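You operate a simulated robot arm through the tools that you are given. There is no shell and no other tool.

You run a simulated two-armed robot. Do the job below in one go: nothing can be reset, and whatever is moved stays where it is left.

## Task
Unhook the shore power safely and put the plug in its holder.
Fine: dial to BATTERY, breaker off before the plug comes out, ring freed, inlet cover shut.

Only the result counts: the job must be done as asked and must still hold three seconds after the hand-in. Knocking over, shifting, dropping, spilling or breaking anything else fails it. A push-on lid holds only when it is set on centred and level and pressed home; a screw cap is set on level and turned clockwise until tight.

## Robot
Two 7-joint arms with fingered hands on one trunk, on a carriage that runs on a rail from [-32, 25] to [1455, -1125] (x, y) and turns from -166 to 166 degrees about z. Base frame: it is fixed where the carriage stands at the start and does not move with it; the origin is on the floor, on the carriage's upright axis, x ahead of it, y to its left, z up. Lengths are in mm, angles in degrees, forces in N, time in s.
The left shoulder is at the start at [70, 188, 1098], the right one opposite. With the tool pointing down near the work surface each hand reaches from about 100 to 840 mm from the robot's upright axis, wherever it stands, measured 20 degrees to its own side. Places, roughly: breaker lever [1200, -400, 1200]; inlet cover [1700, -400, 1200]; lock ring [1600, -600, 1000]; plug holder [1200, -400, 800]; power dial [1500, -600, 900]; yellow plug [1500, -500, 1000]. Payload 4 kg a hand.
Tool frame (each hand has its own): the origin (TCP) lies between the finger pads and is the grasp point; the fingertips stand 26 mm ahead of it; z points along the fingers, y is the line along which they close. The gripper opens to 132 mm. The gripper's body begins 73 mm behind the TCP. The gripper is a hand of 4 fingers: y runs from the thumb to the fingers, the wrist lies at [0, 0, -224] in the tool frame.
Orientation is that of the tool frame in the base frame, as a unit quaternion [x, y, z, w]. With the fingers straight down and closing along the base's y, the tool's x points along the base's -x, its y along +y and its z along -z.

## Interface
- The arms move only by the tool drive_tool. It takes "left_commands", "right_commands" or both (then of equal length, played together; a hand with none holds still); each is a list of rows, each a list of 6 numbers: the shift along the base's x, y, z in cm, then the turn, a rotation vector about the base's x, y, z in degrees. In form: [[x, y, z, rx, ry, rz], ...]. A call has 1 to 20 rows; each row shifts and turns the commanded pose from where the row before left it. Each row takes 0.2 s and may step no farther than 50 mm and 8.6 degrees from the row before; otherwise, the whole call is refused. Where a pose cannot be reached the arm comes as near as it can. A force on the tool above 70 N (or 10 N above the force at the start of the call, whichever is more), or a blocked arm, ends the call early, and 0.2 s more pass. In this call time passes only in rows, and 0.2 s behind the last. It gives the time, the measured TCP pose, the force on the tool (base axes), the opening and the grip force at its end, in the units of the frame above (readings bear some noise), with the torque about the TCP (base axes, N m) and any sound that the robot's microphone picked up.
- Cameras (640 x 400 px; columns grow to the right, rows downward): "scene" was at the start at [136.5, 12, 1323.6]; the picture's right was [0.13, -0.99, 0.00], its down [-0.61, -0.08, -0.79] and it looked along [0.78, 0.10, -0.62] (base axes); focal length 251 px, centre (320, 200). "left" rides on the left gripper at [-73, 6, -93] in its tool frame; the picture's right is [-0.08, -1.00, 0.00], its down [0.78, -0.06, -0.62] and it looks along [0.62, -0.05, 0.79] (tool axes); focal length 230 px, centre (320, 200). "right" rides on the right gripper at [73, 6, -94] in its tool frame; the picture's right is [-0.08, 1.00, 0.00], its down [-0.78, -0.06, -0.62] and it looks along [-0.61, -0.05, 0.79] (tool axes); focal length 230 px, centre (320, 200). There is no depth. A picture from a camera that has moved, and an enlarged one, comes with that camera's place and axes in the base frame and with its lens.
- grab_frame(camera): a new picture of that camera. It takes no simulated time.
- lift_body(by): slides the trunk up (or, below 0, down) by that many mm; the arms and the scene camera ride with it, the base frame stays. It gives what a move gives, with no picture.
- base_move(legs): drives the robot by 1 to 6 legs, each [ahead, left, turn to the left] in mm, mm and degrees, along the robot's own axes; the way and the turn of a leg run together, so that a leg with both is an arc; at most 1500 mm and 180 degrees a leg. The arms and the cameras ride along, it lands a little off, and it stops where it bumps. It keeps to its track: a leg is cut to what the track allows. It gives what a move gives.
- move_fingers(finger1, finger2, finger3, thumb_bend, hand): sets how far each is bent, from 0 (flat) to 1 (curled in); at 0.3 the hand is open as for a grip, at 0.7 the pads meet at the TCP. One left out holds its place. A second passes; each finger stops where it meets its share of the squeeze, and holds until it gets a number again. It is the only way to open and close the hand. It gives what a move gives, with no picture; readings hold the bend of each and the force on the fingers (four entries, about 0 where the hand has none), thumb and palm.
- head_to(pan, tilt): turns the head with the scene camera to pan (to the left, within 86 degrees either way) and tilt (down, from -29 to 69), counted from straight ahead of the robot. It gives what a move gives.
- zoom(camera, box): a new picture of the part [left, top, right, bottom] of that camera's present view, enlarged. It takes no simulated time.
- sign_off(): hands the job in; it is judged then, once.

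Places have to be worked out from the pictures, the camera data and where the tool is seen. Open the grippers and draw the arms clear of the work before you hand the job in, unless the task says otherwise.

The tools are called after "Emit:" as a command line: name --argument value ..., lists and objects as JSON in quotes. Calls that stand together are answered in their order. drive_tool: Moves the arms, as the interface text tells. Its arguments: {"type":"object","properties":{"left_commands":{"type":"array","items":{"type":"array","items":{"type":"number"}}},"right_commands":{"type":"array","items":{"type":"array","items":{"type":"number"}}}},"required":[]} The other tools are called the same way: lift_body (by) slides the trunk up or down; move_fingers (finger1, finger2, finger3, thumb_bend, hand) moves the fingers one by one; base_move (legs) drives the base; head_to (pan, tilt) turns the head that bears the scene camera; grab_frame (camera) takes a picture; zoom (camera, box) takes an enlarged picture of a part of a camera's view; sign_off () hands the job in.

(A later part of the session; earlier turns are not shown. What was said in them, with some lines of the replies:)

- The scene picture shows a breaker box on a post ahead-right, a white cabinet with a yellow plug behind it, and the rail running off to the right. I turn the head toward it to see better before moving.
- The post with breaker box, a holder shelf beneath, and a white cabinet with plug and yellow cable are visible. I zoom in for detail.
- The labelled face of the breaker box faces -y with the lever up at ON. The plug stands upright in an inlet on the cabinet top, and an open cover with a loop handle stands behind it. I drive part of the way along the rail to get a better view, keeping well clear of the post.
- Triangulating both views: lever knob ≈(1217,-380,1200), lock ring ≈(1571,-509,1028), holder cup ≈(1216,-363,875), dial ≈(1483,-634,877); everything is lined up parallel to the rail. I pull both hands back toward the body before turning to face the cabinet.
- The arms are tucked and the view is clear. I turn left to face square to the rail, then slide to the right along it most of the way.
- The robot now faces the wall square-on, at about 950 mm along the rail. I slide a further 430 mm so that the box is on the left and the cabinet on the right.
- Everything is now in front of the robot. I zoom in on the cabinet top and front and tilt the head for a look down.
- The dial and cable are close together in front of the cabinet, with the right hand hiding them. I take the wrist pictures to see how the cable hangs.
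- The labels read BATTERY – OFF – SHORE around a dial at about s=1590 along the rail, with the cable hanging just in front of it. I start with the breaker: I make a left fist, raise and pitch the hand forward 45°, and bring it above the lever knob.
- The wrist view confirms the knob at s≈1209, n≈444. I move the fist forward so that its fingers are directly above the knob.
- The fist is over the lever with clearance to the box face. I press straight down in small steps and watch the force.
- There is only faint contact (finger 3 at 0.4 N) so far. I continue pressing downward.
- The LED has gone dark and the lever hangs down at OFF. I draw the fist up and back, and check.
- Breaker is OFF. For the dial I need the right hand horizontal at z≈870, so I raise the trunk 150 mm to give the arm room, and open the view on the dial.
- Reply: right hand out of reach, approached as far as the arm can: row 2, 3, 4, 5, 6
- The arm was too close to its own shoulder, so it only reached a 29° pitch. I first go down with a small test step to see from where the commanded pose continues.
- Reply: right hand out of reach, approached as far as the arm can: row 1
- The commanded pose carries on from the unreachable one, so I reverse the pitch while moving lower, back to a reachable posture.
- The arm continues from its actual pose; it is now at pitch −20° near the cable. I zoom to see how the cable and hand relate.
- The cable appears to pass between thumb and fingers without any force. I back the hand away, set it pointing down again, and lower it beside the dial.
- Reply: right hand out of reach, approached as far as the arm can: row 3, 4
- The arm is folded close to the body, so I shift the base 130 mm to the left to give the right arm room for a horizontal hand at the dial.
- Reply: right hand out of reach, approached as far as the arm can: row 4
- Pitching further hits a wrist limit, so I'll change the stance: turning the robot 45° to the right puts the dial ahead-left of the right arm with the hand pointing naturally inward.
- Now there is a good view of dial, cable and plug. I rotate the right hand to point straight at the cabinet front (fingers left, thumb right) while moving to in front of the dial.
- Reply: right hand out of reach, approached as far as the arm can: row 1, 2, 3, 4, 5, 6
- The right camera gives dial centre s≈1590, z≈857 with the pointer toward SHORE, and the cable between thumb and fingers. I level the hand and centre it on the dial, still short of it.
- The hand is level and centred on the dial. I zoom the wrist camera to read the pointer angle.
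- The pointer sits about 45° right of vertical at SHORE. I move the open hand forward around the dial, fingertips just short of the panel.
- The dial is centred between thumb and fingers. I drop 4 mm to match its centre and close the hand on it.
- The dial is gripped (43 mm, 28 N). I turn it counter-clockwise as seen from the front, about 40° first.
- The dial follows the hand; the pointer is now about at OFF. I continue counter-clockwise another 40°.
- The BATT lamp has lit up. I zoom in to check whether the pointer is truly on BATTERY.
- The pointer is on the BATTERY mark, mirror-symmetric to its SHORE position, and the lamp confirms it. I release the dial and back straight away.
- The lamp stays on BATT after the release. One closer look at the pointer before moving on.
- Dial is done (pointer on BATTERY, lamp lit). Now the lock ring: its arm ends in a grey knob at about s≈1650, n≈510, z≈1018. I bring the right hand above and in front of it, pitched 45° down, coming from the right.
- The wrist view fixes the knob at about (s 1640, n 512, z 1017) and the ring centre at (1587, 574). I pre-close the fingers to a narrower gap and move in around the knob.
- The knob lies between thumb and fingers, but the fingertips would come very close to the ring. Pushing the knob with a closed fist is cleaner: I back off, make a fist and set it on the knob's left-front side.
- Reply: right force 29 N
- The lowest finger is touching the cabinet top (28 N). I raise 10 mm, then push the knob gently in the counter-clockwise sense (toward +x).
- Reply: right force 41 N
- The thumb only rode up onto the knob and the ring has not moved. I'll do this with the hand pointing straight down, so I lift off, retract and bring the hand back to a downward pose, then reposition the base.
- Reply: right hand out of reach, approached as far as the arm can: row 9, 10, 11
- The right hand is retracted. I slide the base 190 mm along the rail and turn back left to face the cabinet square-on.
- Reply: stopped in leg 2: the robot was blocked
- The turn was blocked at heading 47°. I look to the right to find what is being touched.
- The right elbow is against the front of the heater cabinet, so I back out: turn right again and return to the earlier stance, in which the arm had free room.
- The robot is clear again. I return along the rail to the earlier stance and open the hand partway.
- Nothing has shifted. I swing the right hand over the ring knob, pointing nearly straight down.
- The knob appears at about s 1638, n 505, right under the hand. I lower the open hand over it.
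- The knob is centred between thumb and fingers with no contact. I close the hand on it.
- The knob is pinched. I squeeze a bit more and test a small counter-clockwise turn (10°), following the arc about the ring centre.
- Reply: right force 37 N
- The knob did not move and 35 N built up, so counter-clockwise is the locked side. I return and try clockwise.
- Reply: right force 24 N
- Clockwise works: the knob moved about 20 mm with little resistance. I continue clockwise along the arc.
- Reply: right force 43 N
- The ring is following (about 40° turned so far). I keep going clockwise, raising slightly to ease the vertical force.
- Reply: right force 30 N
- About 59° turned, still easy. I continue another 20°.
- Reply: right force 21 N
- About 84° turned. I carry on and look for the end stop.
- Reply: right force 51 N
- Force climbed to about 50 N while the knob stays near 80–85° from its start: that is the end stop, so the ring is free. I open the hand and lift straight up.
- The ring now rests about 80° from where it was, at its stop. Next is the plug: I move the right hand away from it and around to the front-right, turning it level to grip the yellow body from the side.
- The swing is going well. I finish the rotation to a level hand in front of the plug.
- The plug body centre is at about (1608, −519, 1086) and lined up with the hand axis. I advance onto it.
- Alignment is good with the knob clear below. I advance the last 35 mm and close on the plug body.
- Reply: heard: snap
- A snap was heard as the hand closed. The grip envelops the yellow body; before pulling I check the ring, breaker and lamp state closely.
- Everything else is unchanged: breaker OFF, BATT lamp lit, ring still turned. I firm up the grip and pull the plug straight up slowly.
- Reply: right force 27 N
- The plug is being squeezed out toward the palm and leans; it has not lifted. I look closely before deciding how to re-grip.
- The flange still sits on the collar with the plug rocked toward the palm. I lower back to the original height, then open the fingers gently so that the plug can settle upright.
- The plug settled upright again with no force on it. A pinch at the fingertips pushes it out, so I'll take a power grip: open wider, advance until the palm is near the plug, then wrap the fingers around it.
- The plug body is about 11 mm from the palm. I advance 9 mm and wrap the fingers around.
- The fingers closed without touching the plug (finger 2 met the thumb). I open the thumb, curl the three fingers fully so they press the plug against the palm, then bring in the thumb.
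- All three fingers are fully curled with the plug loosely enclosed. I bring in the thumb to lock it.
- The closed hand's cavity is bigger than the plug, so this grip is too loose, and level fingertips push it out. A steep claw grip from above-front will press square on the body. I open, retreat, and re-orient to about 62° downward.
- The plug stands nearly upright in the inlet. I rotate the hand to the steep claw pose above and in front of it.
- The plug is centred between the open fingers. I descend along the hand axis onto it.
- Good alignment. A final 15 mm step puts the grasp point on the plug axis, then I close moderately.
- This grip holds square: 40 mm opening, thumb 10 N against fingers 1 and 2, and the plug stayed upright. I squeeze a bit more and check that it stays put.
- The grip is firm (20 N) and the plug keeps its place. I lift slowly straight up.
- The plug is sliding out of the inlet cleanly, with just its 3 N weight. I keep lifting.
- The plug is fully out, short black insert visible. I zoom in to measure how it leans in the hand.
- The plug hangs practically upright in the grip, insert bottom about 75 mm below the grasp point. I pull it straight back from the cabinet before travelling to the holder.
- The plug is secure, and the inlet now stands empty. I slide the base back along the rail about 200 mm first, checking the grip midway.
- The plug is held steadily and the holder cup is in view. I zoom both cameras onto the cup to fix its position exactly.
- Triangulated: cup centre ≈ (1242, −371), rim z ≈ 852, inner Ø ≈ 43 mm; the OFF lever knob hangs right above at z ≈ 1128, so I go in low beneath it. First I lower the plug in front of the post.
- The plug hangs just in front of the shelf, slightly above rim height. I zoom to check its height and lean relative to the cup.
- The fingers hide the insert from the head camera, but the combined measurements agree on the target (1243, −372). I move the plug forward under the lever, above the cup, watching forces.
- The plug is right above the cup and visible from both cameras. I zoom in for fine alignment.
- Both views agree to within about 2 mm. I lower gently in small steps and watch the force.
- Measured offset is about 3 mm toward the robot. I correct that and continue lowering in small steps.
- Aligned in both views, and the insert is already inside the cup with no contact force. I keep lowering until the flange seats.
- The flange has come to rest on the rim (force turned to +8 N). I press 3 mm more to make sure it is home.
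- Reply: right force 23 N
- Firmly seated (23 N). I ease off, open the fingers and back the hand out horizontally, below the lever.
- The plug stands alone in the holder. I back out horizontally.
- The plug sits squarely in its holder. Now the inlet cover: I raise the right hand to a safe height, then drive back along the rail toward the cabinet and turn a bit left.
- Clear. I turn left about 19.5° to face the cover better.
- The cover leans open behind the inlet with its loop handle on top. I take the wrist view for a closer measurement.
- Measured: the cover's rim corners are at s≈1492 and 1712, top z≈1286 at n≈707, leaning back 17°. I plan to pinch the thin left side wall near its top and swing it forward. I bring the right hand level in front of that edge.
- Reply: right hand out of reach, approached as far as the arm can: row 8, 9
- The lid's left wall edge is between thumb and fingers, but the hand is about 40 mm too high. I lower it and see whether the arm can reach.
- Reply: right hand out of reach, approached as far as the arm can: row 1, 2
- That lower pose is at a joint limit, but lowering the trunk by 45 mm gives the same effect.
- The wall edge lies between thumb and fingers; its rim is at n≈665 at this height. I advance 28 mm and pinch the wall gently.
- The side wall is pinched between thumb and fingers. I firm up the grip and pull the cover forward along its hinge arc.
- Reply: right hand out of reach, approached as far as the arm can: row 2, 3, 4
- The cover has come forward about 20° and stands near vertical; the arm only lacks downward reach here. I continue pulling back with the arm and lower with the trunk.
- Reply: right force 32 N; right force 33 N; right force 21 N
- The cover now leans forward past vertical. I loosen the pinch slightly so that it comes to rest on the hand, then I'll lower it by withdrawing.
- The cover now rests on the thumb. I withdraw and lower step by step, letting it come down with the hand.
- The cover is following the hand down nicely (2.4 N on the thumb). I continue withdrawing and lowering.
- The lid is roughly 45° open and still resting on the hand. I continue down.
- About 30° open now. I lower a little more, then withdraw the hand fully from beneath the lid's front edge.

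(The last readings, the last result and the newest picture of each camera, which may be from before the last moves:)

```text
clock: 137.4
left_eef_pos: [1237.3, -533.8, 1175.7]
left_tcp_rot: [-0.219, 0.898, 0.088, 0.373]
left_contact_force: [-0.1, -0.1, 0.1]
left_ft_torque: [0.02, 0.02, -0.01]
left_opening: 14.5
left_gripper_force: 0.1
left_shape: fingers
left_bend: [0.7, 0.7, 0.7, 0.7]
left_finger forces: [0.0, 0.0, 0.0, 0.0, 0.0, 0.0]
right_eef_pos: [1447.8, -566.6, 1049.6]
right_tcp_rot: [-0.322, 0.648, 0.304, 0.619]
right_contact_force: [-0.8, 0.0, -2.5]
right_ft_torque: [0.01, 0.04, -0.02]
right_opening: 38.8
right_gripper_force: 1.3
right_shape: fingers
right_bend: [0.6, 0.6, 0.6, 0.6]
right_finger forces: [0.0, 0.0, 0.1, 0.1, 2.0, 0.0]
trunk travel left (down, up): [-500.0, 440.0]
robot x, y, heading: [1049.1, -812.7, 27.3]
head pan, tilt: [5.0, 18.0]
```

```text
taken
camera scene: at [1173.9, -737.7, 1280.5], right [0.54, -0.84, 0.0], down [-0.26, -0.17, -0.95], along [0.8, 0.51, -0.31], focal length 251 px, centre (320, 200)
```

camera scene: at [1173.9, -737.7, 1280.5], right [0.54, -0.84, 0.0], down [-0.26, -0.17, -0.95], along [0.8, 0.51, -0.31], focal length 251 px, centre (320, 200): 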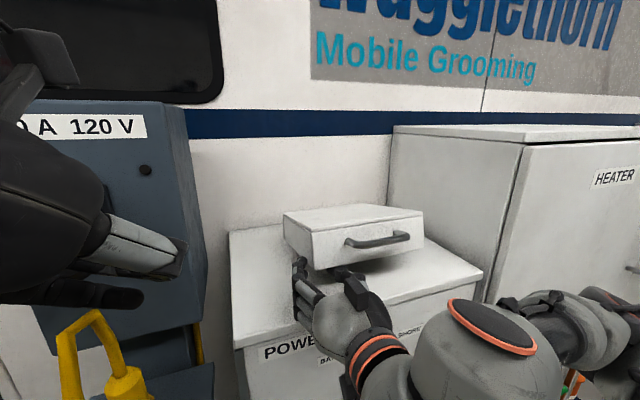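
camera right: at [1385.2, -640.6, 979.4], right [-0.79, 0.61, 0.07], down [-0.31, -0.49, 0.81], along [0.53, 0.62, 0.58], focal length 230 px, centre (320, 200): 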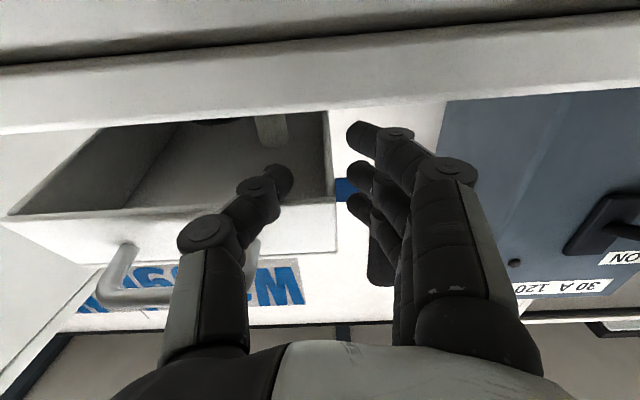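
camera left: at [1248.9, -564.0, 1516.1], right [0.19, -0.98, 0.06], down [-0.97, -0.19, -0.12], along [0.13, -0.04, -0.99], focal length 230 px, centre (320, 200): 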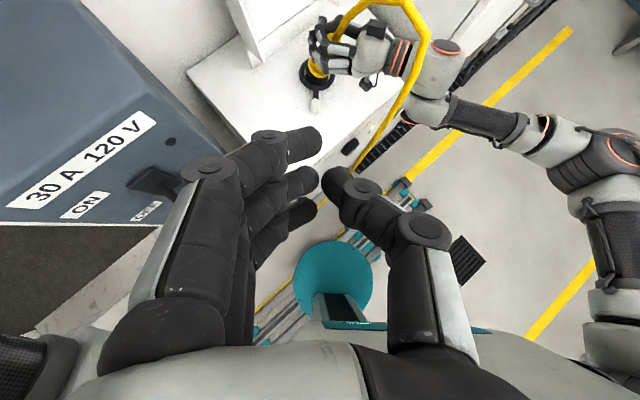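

The lid is almost down. I withdraw the hand straight back to let it close.

Emit:
drive_tool --right_commands '[[-1.2, -1.6, 0, 0, 0, 0], [-1.2, -1.6, 0, 0, 0, 0], [-1.2, -1.6, 0, 0, 0, 0], [-1.2, -1.6, 0, 0, 0, 0]]'

Emit:
grab_frame --camera "scene"

Emit:
grab_frame --camera "right"

```text
clock: 138.4
left_eef_pos: [1237.9, -534.5, 1175.1]
left_tcp_rot: [-0.218, 0.898, 0.088, 0.372]
left_contact_force: [0.5, -0.1, -0.5]
left_ft_torque: [0.0, 0.04, 0.02]
left_opening: 14.6
left_gripper_force: 0.0
left_shape: fingers
left_bend: [0.7, 0.7, 0.7, 0.7]
left_finger forces: [0.1, 0.0, 0.0, 0.0, 0.0, 0.0]
right_eef_pos: [1410.1, -584.7, 1069.5]
right_tcp_rot: [-0.323, 0.648, 0.304, 0.619]
right_contact_force: [-0.1, -1.0, -0.4]
right_ft_torque: [-0.03, -0.02, 0.01]
right_opening: 39.4
right_gripper_force: 0.0
right_shape: fingers
right_bend: [0.6, 0.6, 0.6, 0.6]
right_finger forces: [0.0, 0.0, 0.0, 0.0, 0.0, 0.0]
right hand out of reach, approached as far as the arm can: row 2, 3, 4
trunk travel left (down, up): [-500.0, 440.0]
robot x, y, heading: [1046.9, -814.6, 27.5]
head pan, tilt: [5.0, 18.0]
```

```text
taken
camera scene: at [1173.5, -737.3, 1280.5], right [0.54, -0.84, 0.0], down [-0.26, -0.17, -0.95], along [0.8, 0.51, -0.31], focal length 251 px, centre (320, 200)
```

scene: 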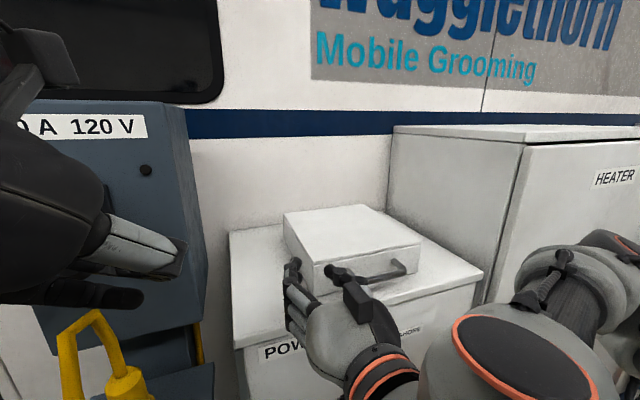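

```text
taken
camera right: at [1347.9, -657.5, 1002.4], right [-0.79, 0.61, 0.07], down [-0.31, -0.49, 0.82], along [0.53, 0.62, 0.57], focal length 230 px, centre (320, 200)
```

right: 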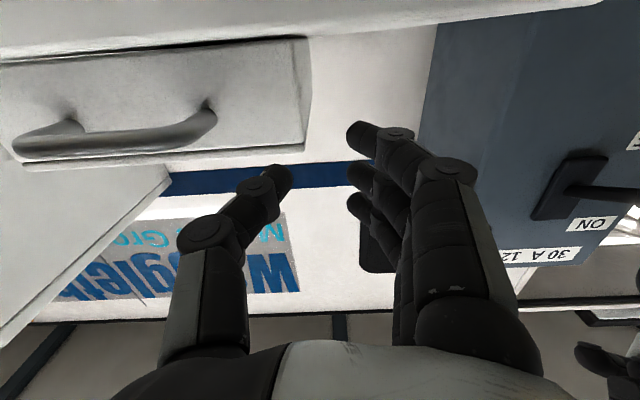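

The lid dropped shut. I zoom in to check that it lies flush.

Emit:
zoom --camera "right" --box '[0, 0, 340, 200]'

Emit:
zoom --camera "scene" --box '[260, 180, 500, 330]'

```text
1.88 times, centred on (170, 100) of right
camera zoom: at [1347.9, -657.5, 1002.4], right [-0.79, 0.61, 0.07], down [-0.31, -0.49, 0.82], along [0.53, 0.62, 0.57], focal length 433 px, centre (602, 388)
```

zoom: 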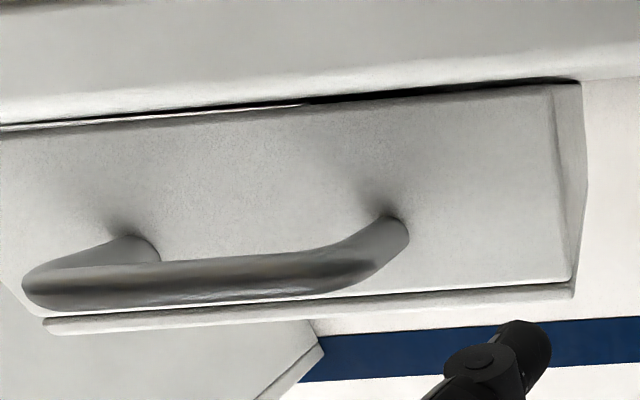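

```text
2.67 times, centred on (380, 255) of scene
camera zoom: at [1173.5, -737.3, 1280.5], right [0.54, -0.84, 0.0], down [-0.26, -0.17, -0.95], along [0.8, 0.51, -0.31], focal length 669 px, centre (160, 53)
```

zoom: 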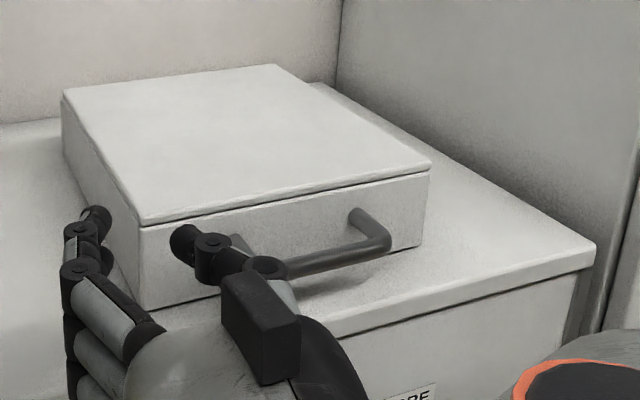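

The lid lies flat. To be sure it is fully home I'll press on it: first I raise the trunk so the hand clears the handle, then tilt the hand down.

Emit:
lift_body --by 130

Emit:
move_fingers --hand "right" --finger1 0.7 --finger2 0.7 --finger3 0.7 --thumb_bend 0.7

Emit:
head_to --pan 10 --tilt 32

Emit:
grab_frame --camera "scene"

Emit:
grab_frame --camera "right"

```text
clock: 140.0
left_eef_pos: [1237.3, -534.2, 1305.8]
left_tcp_rot: [-0.219, 0.898, 0.088, 0.372]
left_contact_force: [0.0, -0.5, 0.3]
left_ft_torque: [0.0, -0.01, -0.01]
left_opening: 14.6
left_gripper_force: 0.1
left_shape: fingers
left_bend: [0.7, 0.7, 0.7, 0.7]
left_finger forces: [0.0, 0.0, 0.0, 0.0, 0.0, 0.1]
right_eef_pos: [1411.3, -585.0, 1200.8]
right_tcp_rot: [-0.323, 0.648, 0.304, 0.619]
right_contact_force: [-0.1, -0.2, -0.2]
right_ft_torque: [0.02, 0.03, -0.04]
right_opening: 39.0
right_gripper_force: 0.1
right_shape: fingers
right_bend: [0.6, 0.6, 0.6, 0.6]
right_finger forces: [0.0, 0.0, 0.0, 0.0, 0.1, 0.0]
trunk travel left (down, up): [-630.0, 310.0]
robot x, y, heading: [1046.7, -810.5, 27.6]
head pan, tilt: [5.0, 18.0]
```

```text
clock: 141.0
left_eef_pos: [1237.6, -534.4, 1305.7]
left_tcp_rot: [-0.22, 0.897, 0.088, 0.372]
left_contact_force: [0.8, 0.3, 1.1]
left_ft_torque: [0.01, 0.03, 0.01]
left_opening: 14.3
left_gripper_force: 0.0
left_shape: fingers
left_bend: [0.7, 0.7, 0.7, 0.7]
left_finger forces: [0.0, 0.1, 0.1, 0.0, 0.1, 0.0]
right_eef_pos: [1411.3, -584.2, 1201.6]
right_tcp_rot: [-0.322, 0.649, 0.303, 0.619]
right_contact_force: [0.9, 1.2, 0.5]
right_ft_torque: [-0.01, -0.03, 0.0]
right_opening: 14.4
right_gripper_force: 0.1
right_shape: fingers
right_bend: [0.7, 0.7, 0.7, 0.7]
right_finger forces: [0.1, 0.0, 0.0, 0.0, 0.0, 0.1]
trunk travel left (down, up): [-630.0, 310.0]
robot x, y, heading: [1049.9, -808.2, 27.5]
head pan, tilt: [5.0, 18.0]
```

```text
clock: 141.8
left_eef_pos: [1237.3, -533.9, 1304.7]
left_tcp_rot: [-0.219, 0.897, 0.089, 0.373]
left_contact_force: [-1.0, 0.2, 0.7]
left_ft_torque: [0.02, -0.02, 0.02]
left_opening: 14.4
left_gripper_force: 0.0
left_shape: fingers
left_bend: [0.7, 0.7, 0.7, 0.7]
left_finger forces: [0.0, 0.0, 0.0, 0.1, 0.1, 0.0]
right_eef_pos: [1411.4, -585.1, 1201.3]
right_tcp_rot: [-0.322, 0.649, 0.303, 0.619]
right_contact_force: [-0.5, -0.4, 0.0]
right_ft_torque: [0.01, 0.01, 0.04]
right_opening: 14.6
right_gripper_force: 0.0
right_shape: fingers
right_bend: [0.7, 0.7, 0.7, 0.7]
right_finger forces: [0.0, 0.0, 0.0, 0.0, 0.0, 0.0]
trunk travel left (down, up): [-630.0, 310.0]
robot x, y, heading: [1047.7, -812.3, 27.4]
head pan, tilt: [10.0, 32.0]
```

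```text
taken
camera scene: at [1166.4, -733.2, 1388.1], right [0.61, -0.79, 0.0], down [-0.42, -0.32, -0.85], along [0.67, 0.52, -0.53], focal length 251 px, centre (320, 200)
```

scene: 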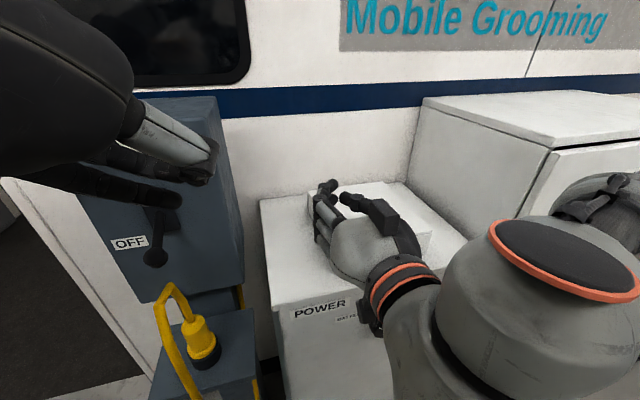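

```text
taken
camera right: at [1348.5, -657.7, 1132.3], right [-0.79, 0.61, 0.07], down [-0.31, -0.49, 0.81], along [0.53, 0.62, 0.58], focal length 230 px, centre (320, 200)
```

right: 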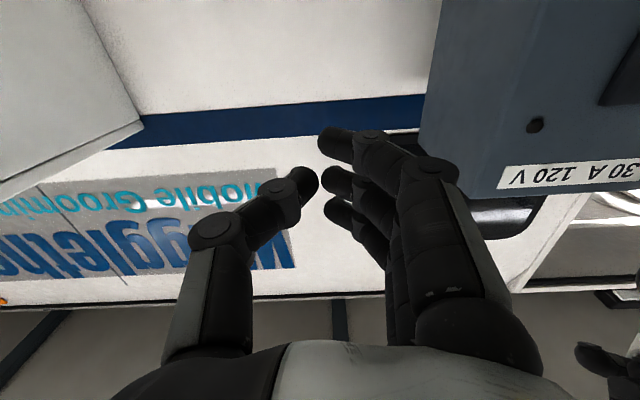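

Now I swing the fist over the lid's front half, tilting the hand down.

Emit:
drive_tool --right_commands '[[1.83, 0, 0.3, -5.93, 4.59, 0], [1.83, 0, 0.3, -5.93, 4.59, 0], [1.83, 0, 0, -5.93, 4.59, 0], [1.83, 0, 0, -5.93, 4.59, 0], [1.83, 0, 0, -5.93, 4.59, 0], [1.83, 0, 0, -5.93, 4.59, 0], [1.83, 0, 0, -5.93, 4.59, 0], [1.83, 0, 0, -5.93, 4.59, 0]]'

Emit:
grab_frame --camera "scene"

Emit:
grab_frame --camera "right"

```text
clock: 143.6
left_eef_pos: [1237.2, -534.2, 1305.2]
left_tcp_rot: [-0.219, 0.898, 0.088, 0.372]
left_contact_force: [-0.5, -0.6, 0.2]
left_ft_torque: [-0.01, -0.02, -0.03]
left_opening: 14.5
left_gripper_force: 0.0
left_shape: fingers
left_bend: [0.7, 0.7, 0.7, 0.7]
left_finger forces: [0.0, 0.0, 0.1, 0.0, 0.0, 0.0]
right_eef_pos: [1557.1, -584.9, 1205.4]
right_tcp_rot: [-0.431, 0.871, 0.105, 0.209]
right_contact_force: [-0.2, 0.0, 1.2]
right_ft_torque: [0.01, 0.02, 0.0]
right_opening: 14.7
right_gripper_force: 0.2
right_shape: fingers
right_bend: [0.7, 0.7, 0.7, 0.7]
right_finger forces: [0.0, 0.0, 0.0, 0.0, 0.0, 0.0]
trunk travel left (down, up): [-630.0, 310.0]
robot x, y, heading: [1051.2, -812.2, 27.1]
head pan, tilt: [10.0, 32.0]
```

```text
taken
camera scene: at [1166.7, -732.7, 1387.9], right [0.61, -0.79, 0.0], down [-0.42, -0.32, -0.85], along [0.67, 0.51, -0.53], focal length 251 px, centre (320, 200)
```

scene: 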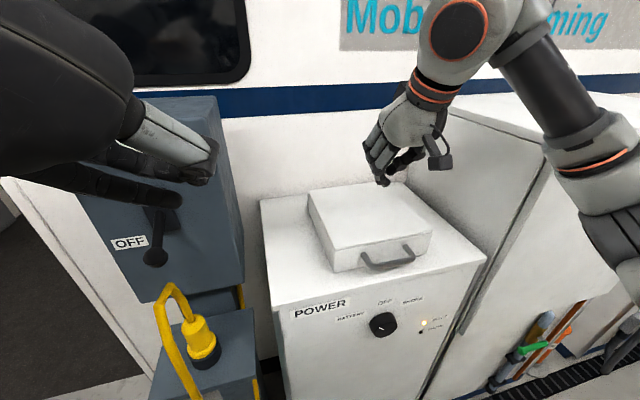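

```text
taken
camera right: at [1488.9, -665.9, 1256.2], right [-0.75, 0.66, 0.04], down [0.3, 0.3, 0.91], along [0.59, 0.69, -0.42], focal length 230 px, centre (320, 200)
```

right: 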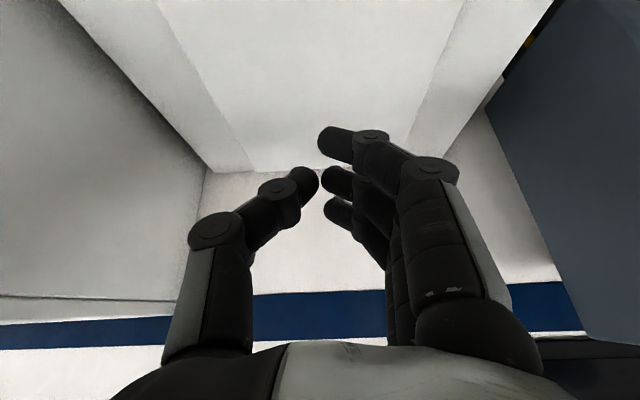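

The picture shows the lid down on the cabinet, plug in holder, breaker OFF and BATT lamp lit. I zoom in on the lid and the dial.

Emit:
zoom --camera "scene" --box '[290, 170, 450, 290]'

Emit:
zoom --camera "scene" --box '[290, 280, 450, 360]'

Emit:
zoom --camera "scene" --box '[130, 190, 290, 390]'

```text
3.33 times, centred on (370, 230) of scene
camera zoom: at [1166.7, -732.7, 1387.9], right [0.61, -0.79, 0.0], down [-0.42, -0.32, -0.85], along [0.67, 0.51, -0.53], focal length 836 px, centre (153, 100)
```

zoom: 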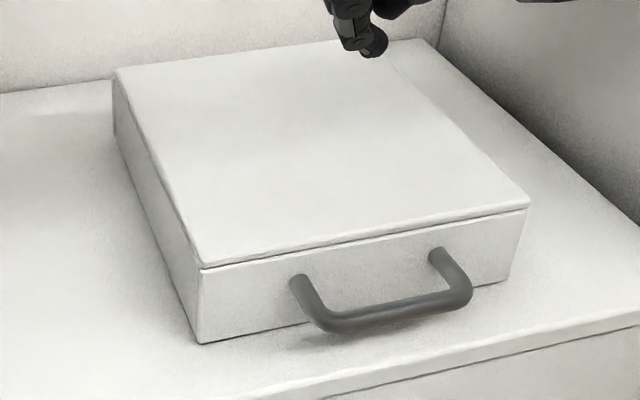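

```text
4.00 times, centred on (370, 320) of scene
camera zoom: at [1166.7, -732.7, 1387.9], right [0.61, -0.79, 0.0], down [-0.42, -0.32, -0.85], along [0.67, 0.51, -0.53], focal length 1004 px, centre (120, -280)
```

zoom: 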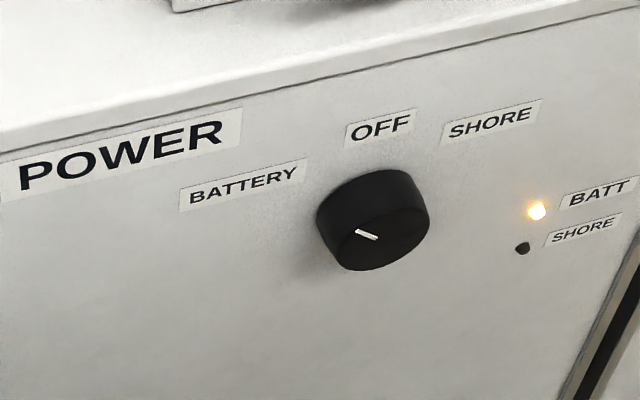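

```text
2.00 times, centred on (210, 290) of scene
camera zoom: at [1166.7, -732.7, 1387.9], right [0.61, -0.79, 0.0], down [-0.42, -0.32, -0.85], along [0.67, 0.51, -0.53], focal length 502 px, centre (540, 20)
```

zoom: 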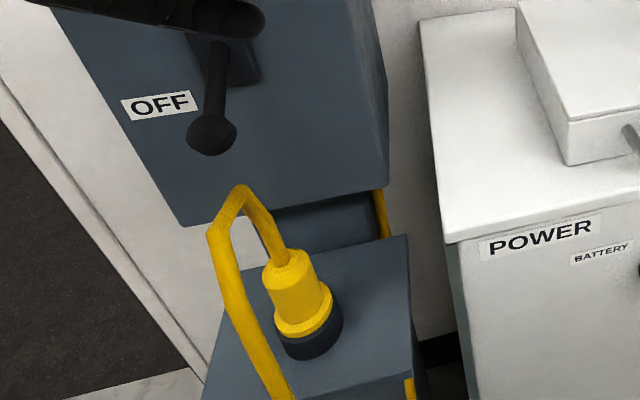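

Everything reads as wanted. I press the lid gently with the fist to be sure it's fully home.

Emit:
drive_tool --right_commands '[[0, 0, -3, 0, 0, 0], [0, 0, -3, 0, 0, 0], [0, 0, -2.5, 0, 0, 0], [0, 0, -1, 0, 0, 0], [0, 0, -1, 0, 0, 0]]'

```text
clock: 144.8
left_eef_pos: [1235.7, -534.5, 1305.3]
left_tcp_rot: [-0.22, 0.897, 0.088, 0.373]
left_contact_force: [-1.5, 0.4, -0.5]
left_ft_torque: [-0.04, 0.0, -0.03]
left_opening: 14.4
left_gripper_force: 0.1
left_shape: fingers
left_bend: [0.7, 0.7, 0.7, 0.7]
left_finger forces: [0.0, 0.1, 0.1, 0.0, 0.0, 0.2]
right_eef_pos: [1556.1, -583.6, 1104.0]
right_tcp_rot: [-0.431, 0.871, 0.105, 0.212]
right_contact_force: [0.8, 5.6, 15.7]
right_ft_torque: [0.08, 0.08, -0.04]
right_opening: 12.7
right_gripper_force: 7.8
right_shape: fingers
right_bend: [0.72, 0.7, 0.7, 0.7]
right_finger forces: [15.7, 0.0, 0.0, 0.0, 0.1, 0.0]
trunk travel left (down, up): [-630.0, 310.0]
robot x, y, heading: [1049.0, -812.2, 27.4]
head pan, tilt: [10.0, 32.0]
```

Contact at 16 N on the lid. One small extra press, then I lift off and check again.

Emit:
drive_tool --right_commands '[[0, 0, -0.5, 0, 0, 0]]'

Emit:
drive_tool --right_commands '[[0, 0, 3, 0, 0, 0], [0, 0, 4, 0, 0, 0], [0, 0, 4, 0, 0, 0]]'

Emit:
zoom --camera "scene" --box '[290, 170, 450, 290]'

```text
clock: 145.2
left_eef_pos: [1233.6, -533.4, 1306.0]
left_tcp_rot: [-0.219, 0.897, 0.087, 0.373]
left_contact_force: [-0.3, -0.1, 0.4]
left_ft_torque: [0.02, 0.0, 0.01]
left_opening: 14.7
left_gripper_force: 0.0
left_shape: fingers
left_bend: [0.7, 0.7, 0.7, 0.7]
left_finger forces: [0.0, 0.1, 0.0, 0.0, 0.0, 0.0]
right_eef_pos: [1555.6, -583.1, 1099.1]
right_tcp_rot: [-0.432, 0.87, 0.105, 0.212]
right_contact_force: [-2.1, 10.5, 28.3]
right_ft_torque: [-0.04, 0.3, -0.13]
right_opening: 11.4
right_gripper_force: 14.7
right_shape: fingers
right_bend: [0.77, 0.7, 0.7, 0.7]
right_finger forces: [28.6, 0.1, 0.0, 0.1, 0.0, 0.0]
trunk travel left (down, up): [-630.0, 310.0]
robot x, y, heading: [1052.8, -812.5, 27.5]
head pan, tilt: [10.0, 32.0]
```

```text
clock: 145.9
left_eef_pos: [1236.9, -534.7, 1304.7]
left_tcp_rot: [-0.218, 0.898, 0.088, 0.373]
left_contact_force: [0.2, 1.4, -0.7]
left_ft_torque: [0.01, 0.03, 0.0]
left_opening: 14.9
left_gripper_force: 0.0
left_shape: fingers
left_bend: [0.7, 0.7, 0.7, 0.7]
left_finger forces: [0.0, 0.0, 0.1, 0.0, 0.0, 0.0]
right_eef_pos: [1557.8, -586.0, 1207.0]
right_tcp_rot: [-0.431, 0.871, 0.104, 0.21]
right_contact_force: [0.0, -0.6, 0.1]
right_ft_torque: [0.01, 0.0, -0.02]
right_opening: 14.2
right_gripper_force: 0.0
right_shape: fingers
right_bend: [0.7, 0.7, 0.7, 0.7]
right_finger forces: [0.0, 0.1, 0.0, 0.0, 0.0, 0.0]
trunk travel left (down, up): [-630.0, 310.0]
robot x, y, heading: [1051.2, -813.0, 27.4]
head pan, tilt: [10.0, 32.0]
```

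```text
3.33 times, centred on (370, 230) of scene
camera zoom: at [1166.2, -733.3, 1387.9], right [0.61, -0.79, 0.0], down [-0.42, -0.32, -0.85], along [0.67, 0.52, -0.53], focal length 836 px, centre (153, 100)
```

zoom: 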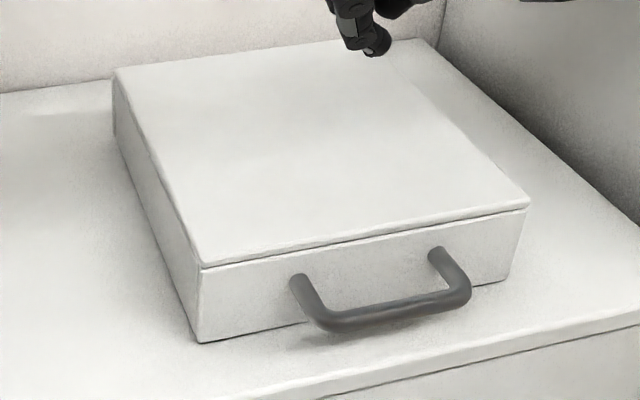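

The lid did not budge, so it is fully shut. I now open both hands and draw the arms clear of the work.

Emit:
drive_tool --right_commands '[[-1.84, -2.37, 0, 0, 0, 0], [-1.84, -2.37, 0, 0, 0, 0], [-1.84, -2.37, 0, 0, 0, 0], [-1.84, -2.37, 0, 0, 0, 0], [-1.84, -2.37, 0, 0, 0, 0]]'

Emit:
move_fingers --hand "right" --finger1 0.3 --finger2 0.3 --finger3 0.3 --thumb_bend 0.3

Emit:
move_fingers --hand "left" --finger1 0.3 --finger2 0.3 --finger3 0.3 --thumb_bend 0.3

Emit:
base_move --legs '[[0, 0, -25]]'

Emit:
head_to --pan 30 --tilt 32

Emit:
grab_frame --camera "scene"

```text
clock: 147.2
left_eef_pos: [1238.5, -536.1, 1305.6]
left_tcp_rot: [-0.219, 0.898, 0.089, 0.372]
left_contact_force: [0.3, 0.9, 0.7]
left_ft_torque: [-0.03, 0.02, -0.01]
left_opening: 14.6
left_gripper_force: 0.1
left_shape: fingers
left_bend: [0.7, 0.7, 0.7, 0.7]
left_finger forces: [0.0, 0.0, 0.0, 0.0, 0.0, 0.0]
right_eef_pos: [1464.3, -705.2, 1207.7]
right_tcp_rot: [-0.43, 0.872, 0.104, 0.21]
right_contact_force: [0.3, 0.3, 0.1]
right_ft_torque: [0.01, 0.0, -0.02]
right_opening: 14.2
right_gripper_force: 0.1
right_shape: fingers
right_bend: [0.7, 0.7, 0.7, 0.7]
right_finger forces: [0.1, 0.0, 0.0, 0.0, 0.0, 0.0]
trunk travel left (down, up): [-630.0, 310.0]
robot x, y, heading: [1050.5, -811.9, 27.6]
head pan, tilt: [10.0, 32.0]
```

```text
clock: 148.2
left_eef_pos: [1237.5, -534.7, 1304.7]
left_tcp_rot: [-0.219, 0.898, 0.088, 0.372]
left_contact_force: [-0.4, -0.4, -0.7]
left_ft_torque: [0.02, 0.02, -0.04]
left_opening: 14.4
left_gripper_force: 0.1
left_shape: fingers
left_bend: [0.7, 0.7, 0.7, 0.7]
left_finger forces: [0.1, 0.2, 0.1, 0.0, 0.0, 0.0]
right_eef_pos: [1466.1, -703.3, 1207.7]
right_tcp_rot: [-0.431, 0.871, 0.105, 0.21]
right_contact_force: [0.8, -0.3, 0.2]
right_ft_torque: [0.05, 0.03, 0.01]
right_opening: 135.7
right_gripper_force: 0.1
right_shape: fingers
right_bend: [0.3, 0.3, 0.3, 0.3]
right_finger forces: [0.0, 0.0, 0.0, 0.0, 0.1, 0.1]
trunk travel left (down, up): [-630.0, 310.0]
robot x, y, heading: [1049.8, -812.7, 27.3]
head pan, tilt: [10.0, 32.0]
```

```text
clock: 149.2
left_eef_pos: [1238.0, -534.7, 1305.2]
left_tcp_rot: [-0.219, 0.898, 0.088, 0.372]
left_contact_force: [0.6, 0.7, -0.5]
left_ft_torque: [0.01, 0.02, 0.01]
left_opening: 135.4
left_gripper_force: 0.0
left_shape: fingers
left_bend: [0.3, 0.3, 0.3, 0.3]
left_finger forces: [0.1, 0.0, 0.0, 0.1, 0.0, 0.0]
right_eef_pos: [1466.1, -704.1, 1207.6]
right_tcp_rot: [-0.431, 0.871, 0.105, 0.211]
right_contact_force: [0.4, -0.7, 1.0]
right_ft_torque: [0.0, 0.02, -0.04]
right_opening: 135.5
right_gripper_force: 0.2
right_shape: fingers
right_bend: [0.3, 0.3, 0.3, 0.3]
right_finger forces: [0.0, 0.0, 0.0, 0.0, 0.1, 0.0]
trunk travel left (down, up): [-630.0, 310.0]
robot x, y, heading: [1051.4, -811.2, 27.5]
head pan, tilt: [10.0, 32.0]
```

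```text
clock: 150.8
left_eef_pos: [1337.8, -638.3, 1306.1]
left_tcp_rot: [-0.019, 0.924, 0.005, 0.383]
left_contact_force: [0.0, 0.5, 1.1]
left_ft_torque: [0.01, 0.02, -0.04]
left_opening: 135.6
left_gripper_force: 0.0
left_shape: fingers
left_bend: [0.3, 0.3, 0.3, 0.3]
left_finger forces: [0.0, 0.0, 0.0, 0.0, 0.0, 0.0]
right_eef_pos: [1471.6, -890.1, 1207.6]
right_tcp_rot: [-0.232, 0.944, 0.056, 0.228]
right_contact_force: [0.6, 0.7, -0.7]
right_ft_torque: [-0.03, 0.01, 0.0]
right_opening: 135.9
right_gripper_force: 0.0
right_shape: fingers
right_bend: [0.3, 0.3, 0.3, 0.3]
right_finger forces: [0.1, 0.1, 0.1, 0.0, 0.0, 0.1]
trunk travel left (down, up): [-630.0, 310.0]
robot x, y, heading: [1050.4, -809.1, 2.4]
head pan, tilt: [10.0, 32.0]
```

```text
clock: 151.7
left_eef_pos: [1336.9, -639.6, 1305.3]
left_tcp_rot: [-0.02, 0.924, 0.005, 0.382]
left_contact_force: [0.6, -0.1, -0.7]
left_ft_torque: [0.0, -0.03, -0.03]
left_opening: 135.7
left_gripper_force: 0.1
left_shape: fingers
left_bend: [0.3, 0.3, 0.3, 0.3]
left_finger forces: [0.0, 0.1, 0.1, 0.0, 0.0, 0.0]
right_eef_pos: [1472.9, -890.2, 1207.6]
right_tcp_rot: [-0.232, 0.944, 0.057, 0.228]
right_contact_force: [0.3, -0.1, -0.4]
right_ft_torque: [-0.01, 0.0, -0.04]
right_opening: 135.8
right_gripper_force: 0.0
right_shape: fingers
right_bend: [0.3, 0.3, 0.3, 0.3]
right_finger forces: [0.0, 0.0, 0.0, 0.0, 0.0, 0.0]
trunk travel left (down, up): [-630.0, 310.0]
robot x, y, heading: [1048.5, -809.5, 2.6]
head pan, tilt: [30.0, 32.0]
```

```text
taken
camera scene: at [1176.4, -760.6, 1388.0], right [0.54, -0.84, 0.0], down [-0.45, -0.28, -0.85], along [0.72, 0.45, -0.53], focal length 251 px, centre (320, 200)
```

scene: 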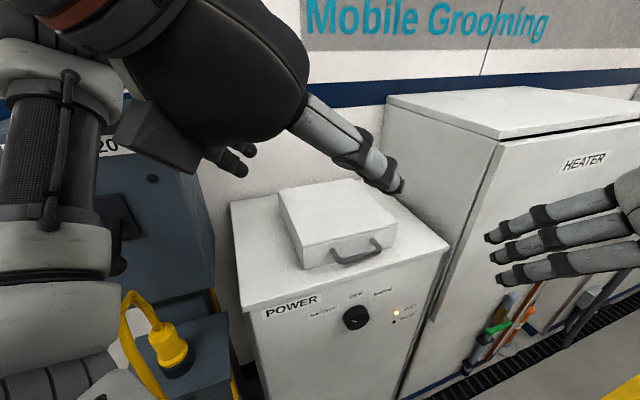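

Both hands are open and clear. A last close look at dial, plug and breaker before handing in.

Emit:
zoom --camera "scene" --box '[300, 280, 420, 350]'

Emit:
zoom --camera "scene" --box '[90, 150, 250, 400]'

```text
5.33 times, centred on (360, 315) of scene
camera zoom: at [1176.4, -760.6, 1388.0], right [0.54, -0.84, 0.0], down [-0.45, -0.28, -0.85], along [0.72, 0.45, -0.53], focal length 1338 px, centre (107, -413)
```

zoom: 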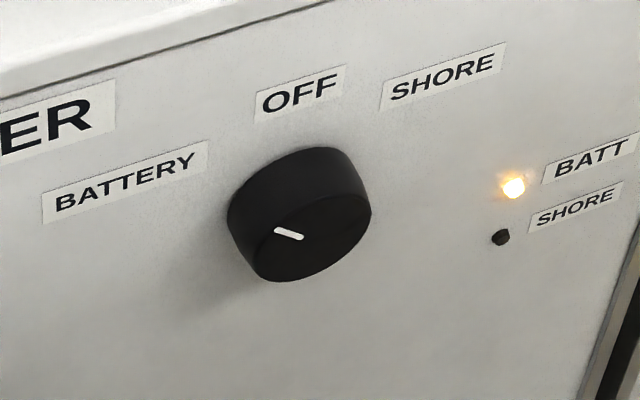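

```text
1.60 times, centred on (170, 275) of scene
camera zoom: at [1176.4, -760.6, 1388.0], right [0.54, -0.84, 0.0], down [-0.45, -0.28, -0.85], along [0.72, 0.45, -0.53], focal length 401 px, centre (560, 80)
```

zoom: 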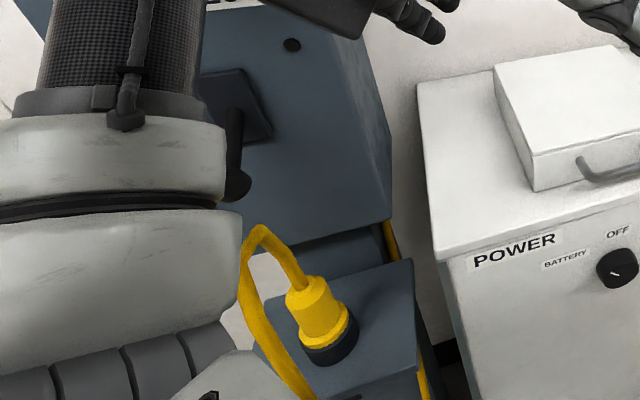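

The pointer is on BATTERY with its lamp lit, and the breaker is down at OFF. The plug is seated in the holder, the ring was turned free and the inlet cover is shut. Both arms are clear, so I hand the job in.

Emit:
sign_off

```text
The job is handed in.
```

The shore power is unhooked and the plug is in its holder. I've handed the job in, but no verdict has come back.

- **Dial:** turned from SHORE to BATTERY. The BATT lamp is lit and the pointer sits on the BATTERY mark.
- **Breaker:** switched off before I touched the ring or plug. The lever is down at OFF and its lamp went dark.
- **Lock ring:** turned clockwise about 80° to its end stop. Counter-clockwise was blocked.
- **Plug:** pulled straight up out of the inlet and set in the holder cup. I pressed it down with about 23 N until its flange rested on the rim.
- **Inlet cover:** lowered shut. I then pressed it with about 28 N and it did not move.

- **Elbow contact:** the right elbow touched the front of the heater cabinet once while the base was turning. The move stopped by itself, I backed out, and nothing looked shifted afterwards.
- **Snap sound:** I heard a snap when I first closed the hand on the plug. The plug rocked in its socket but settled upright, and I saw no damage.

Both hands are open and the arms are clear of the work.
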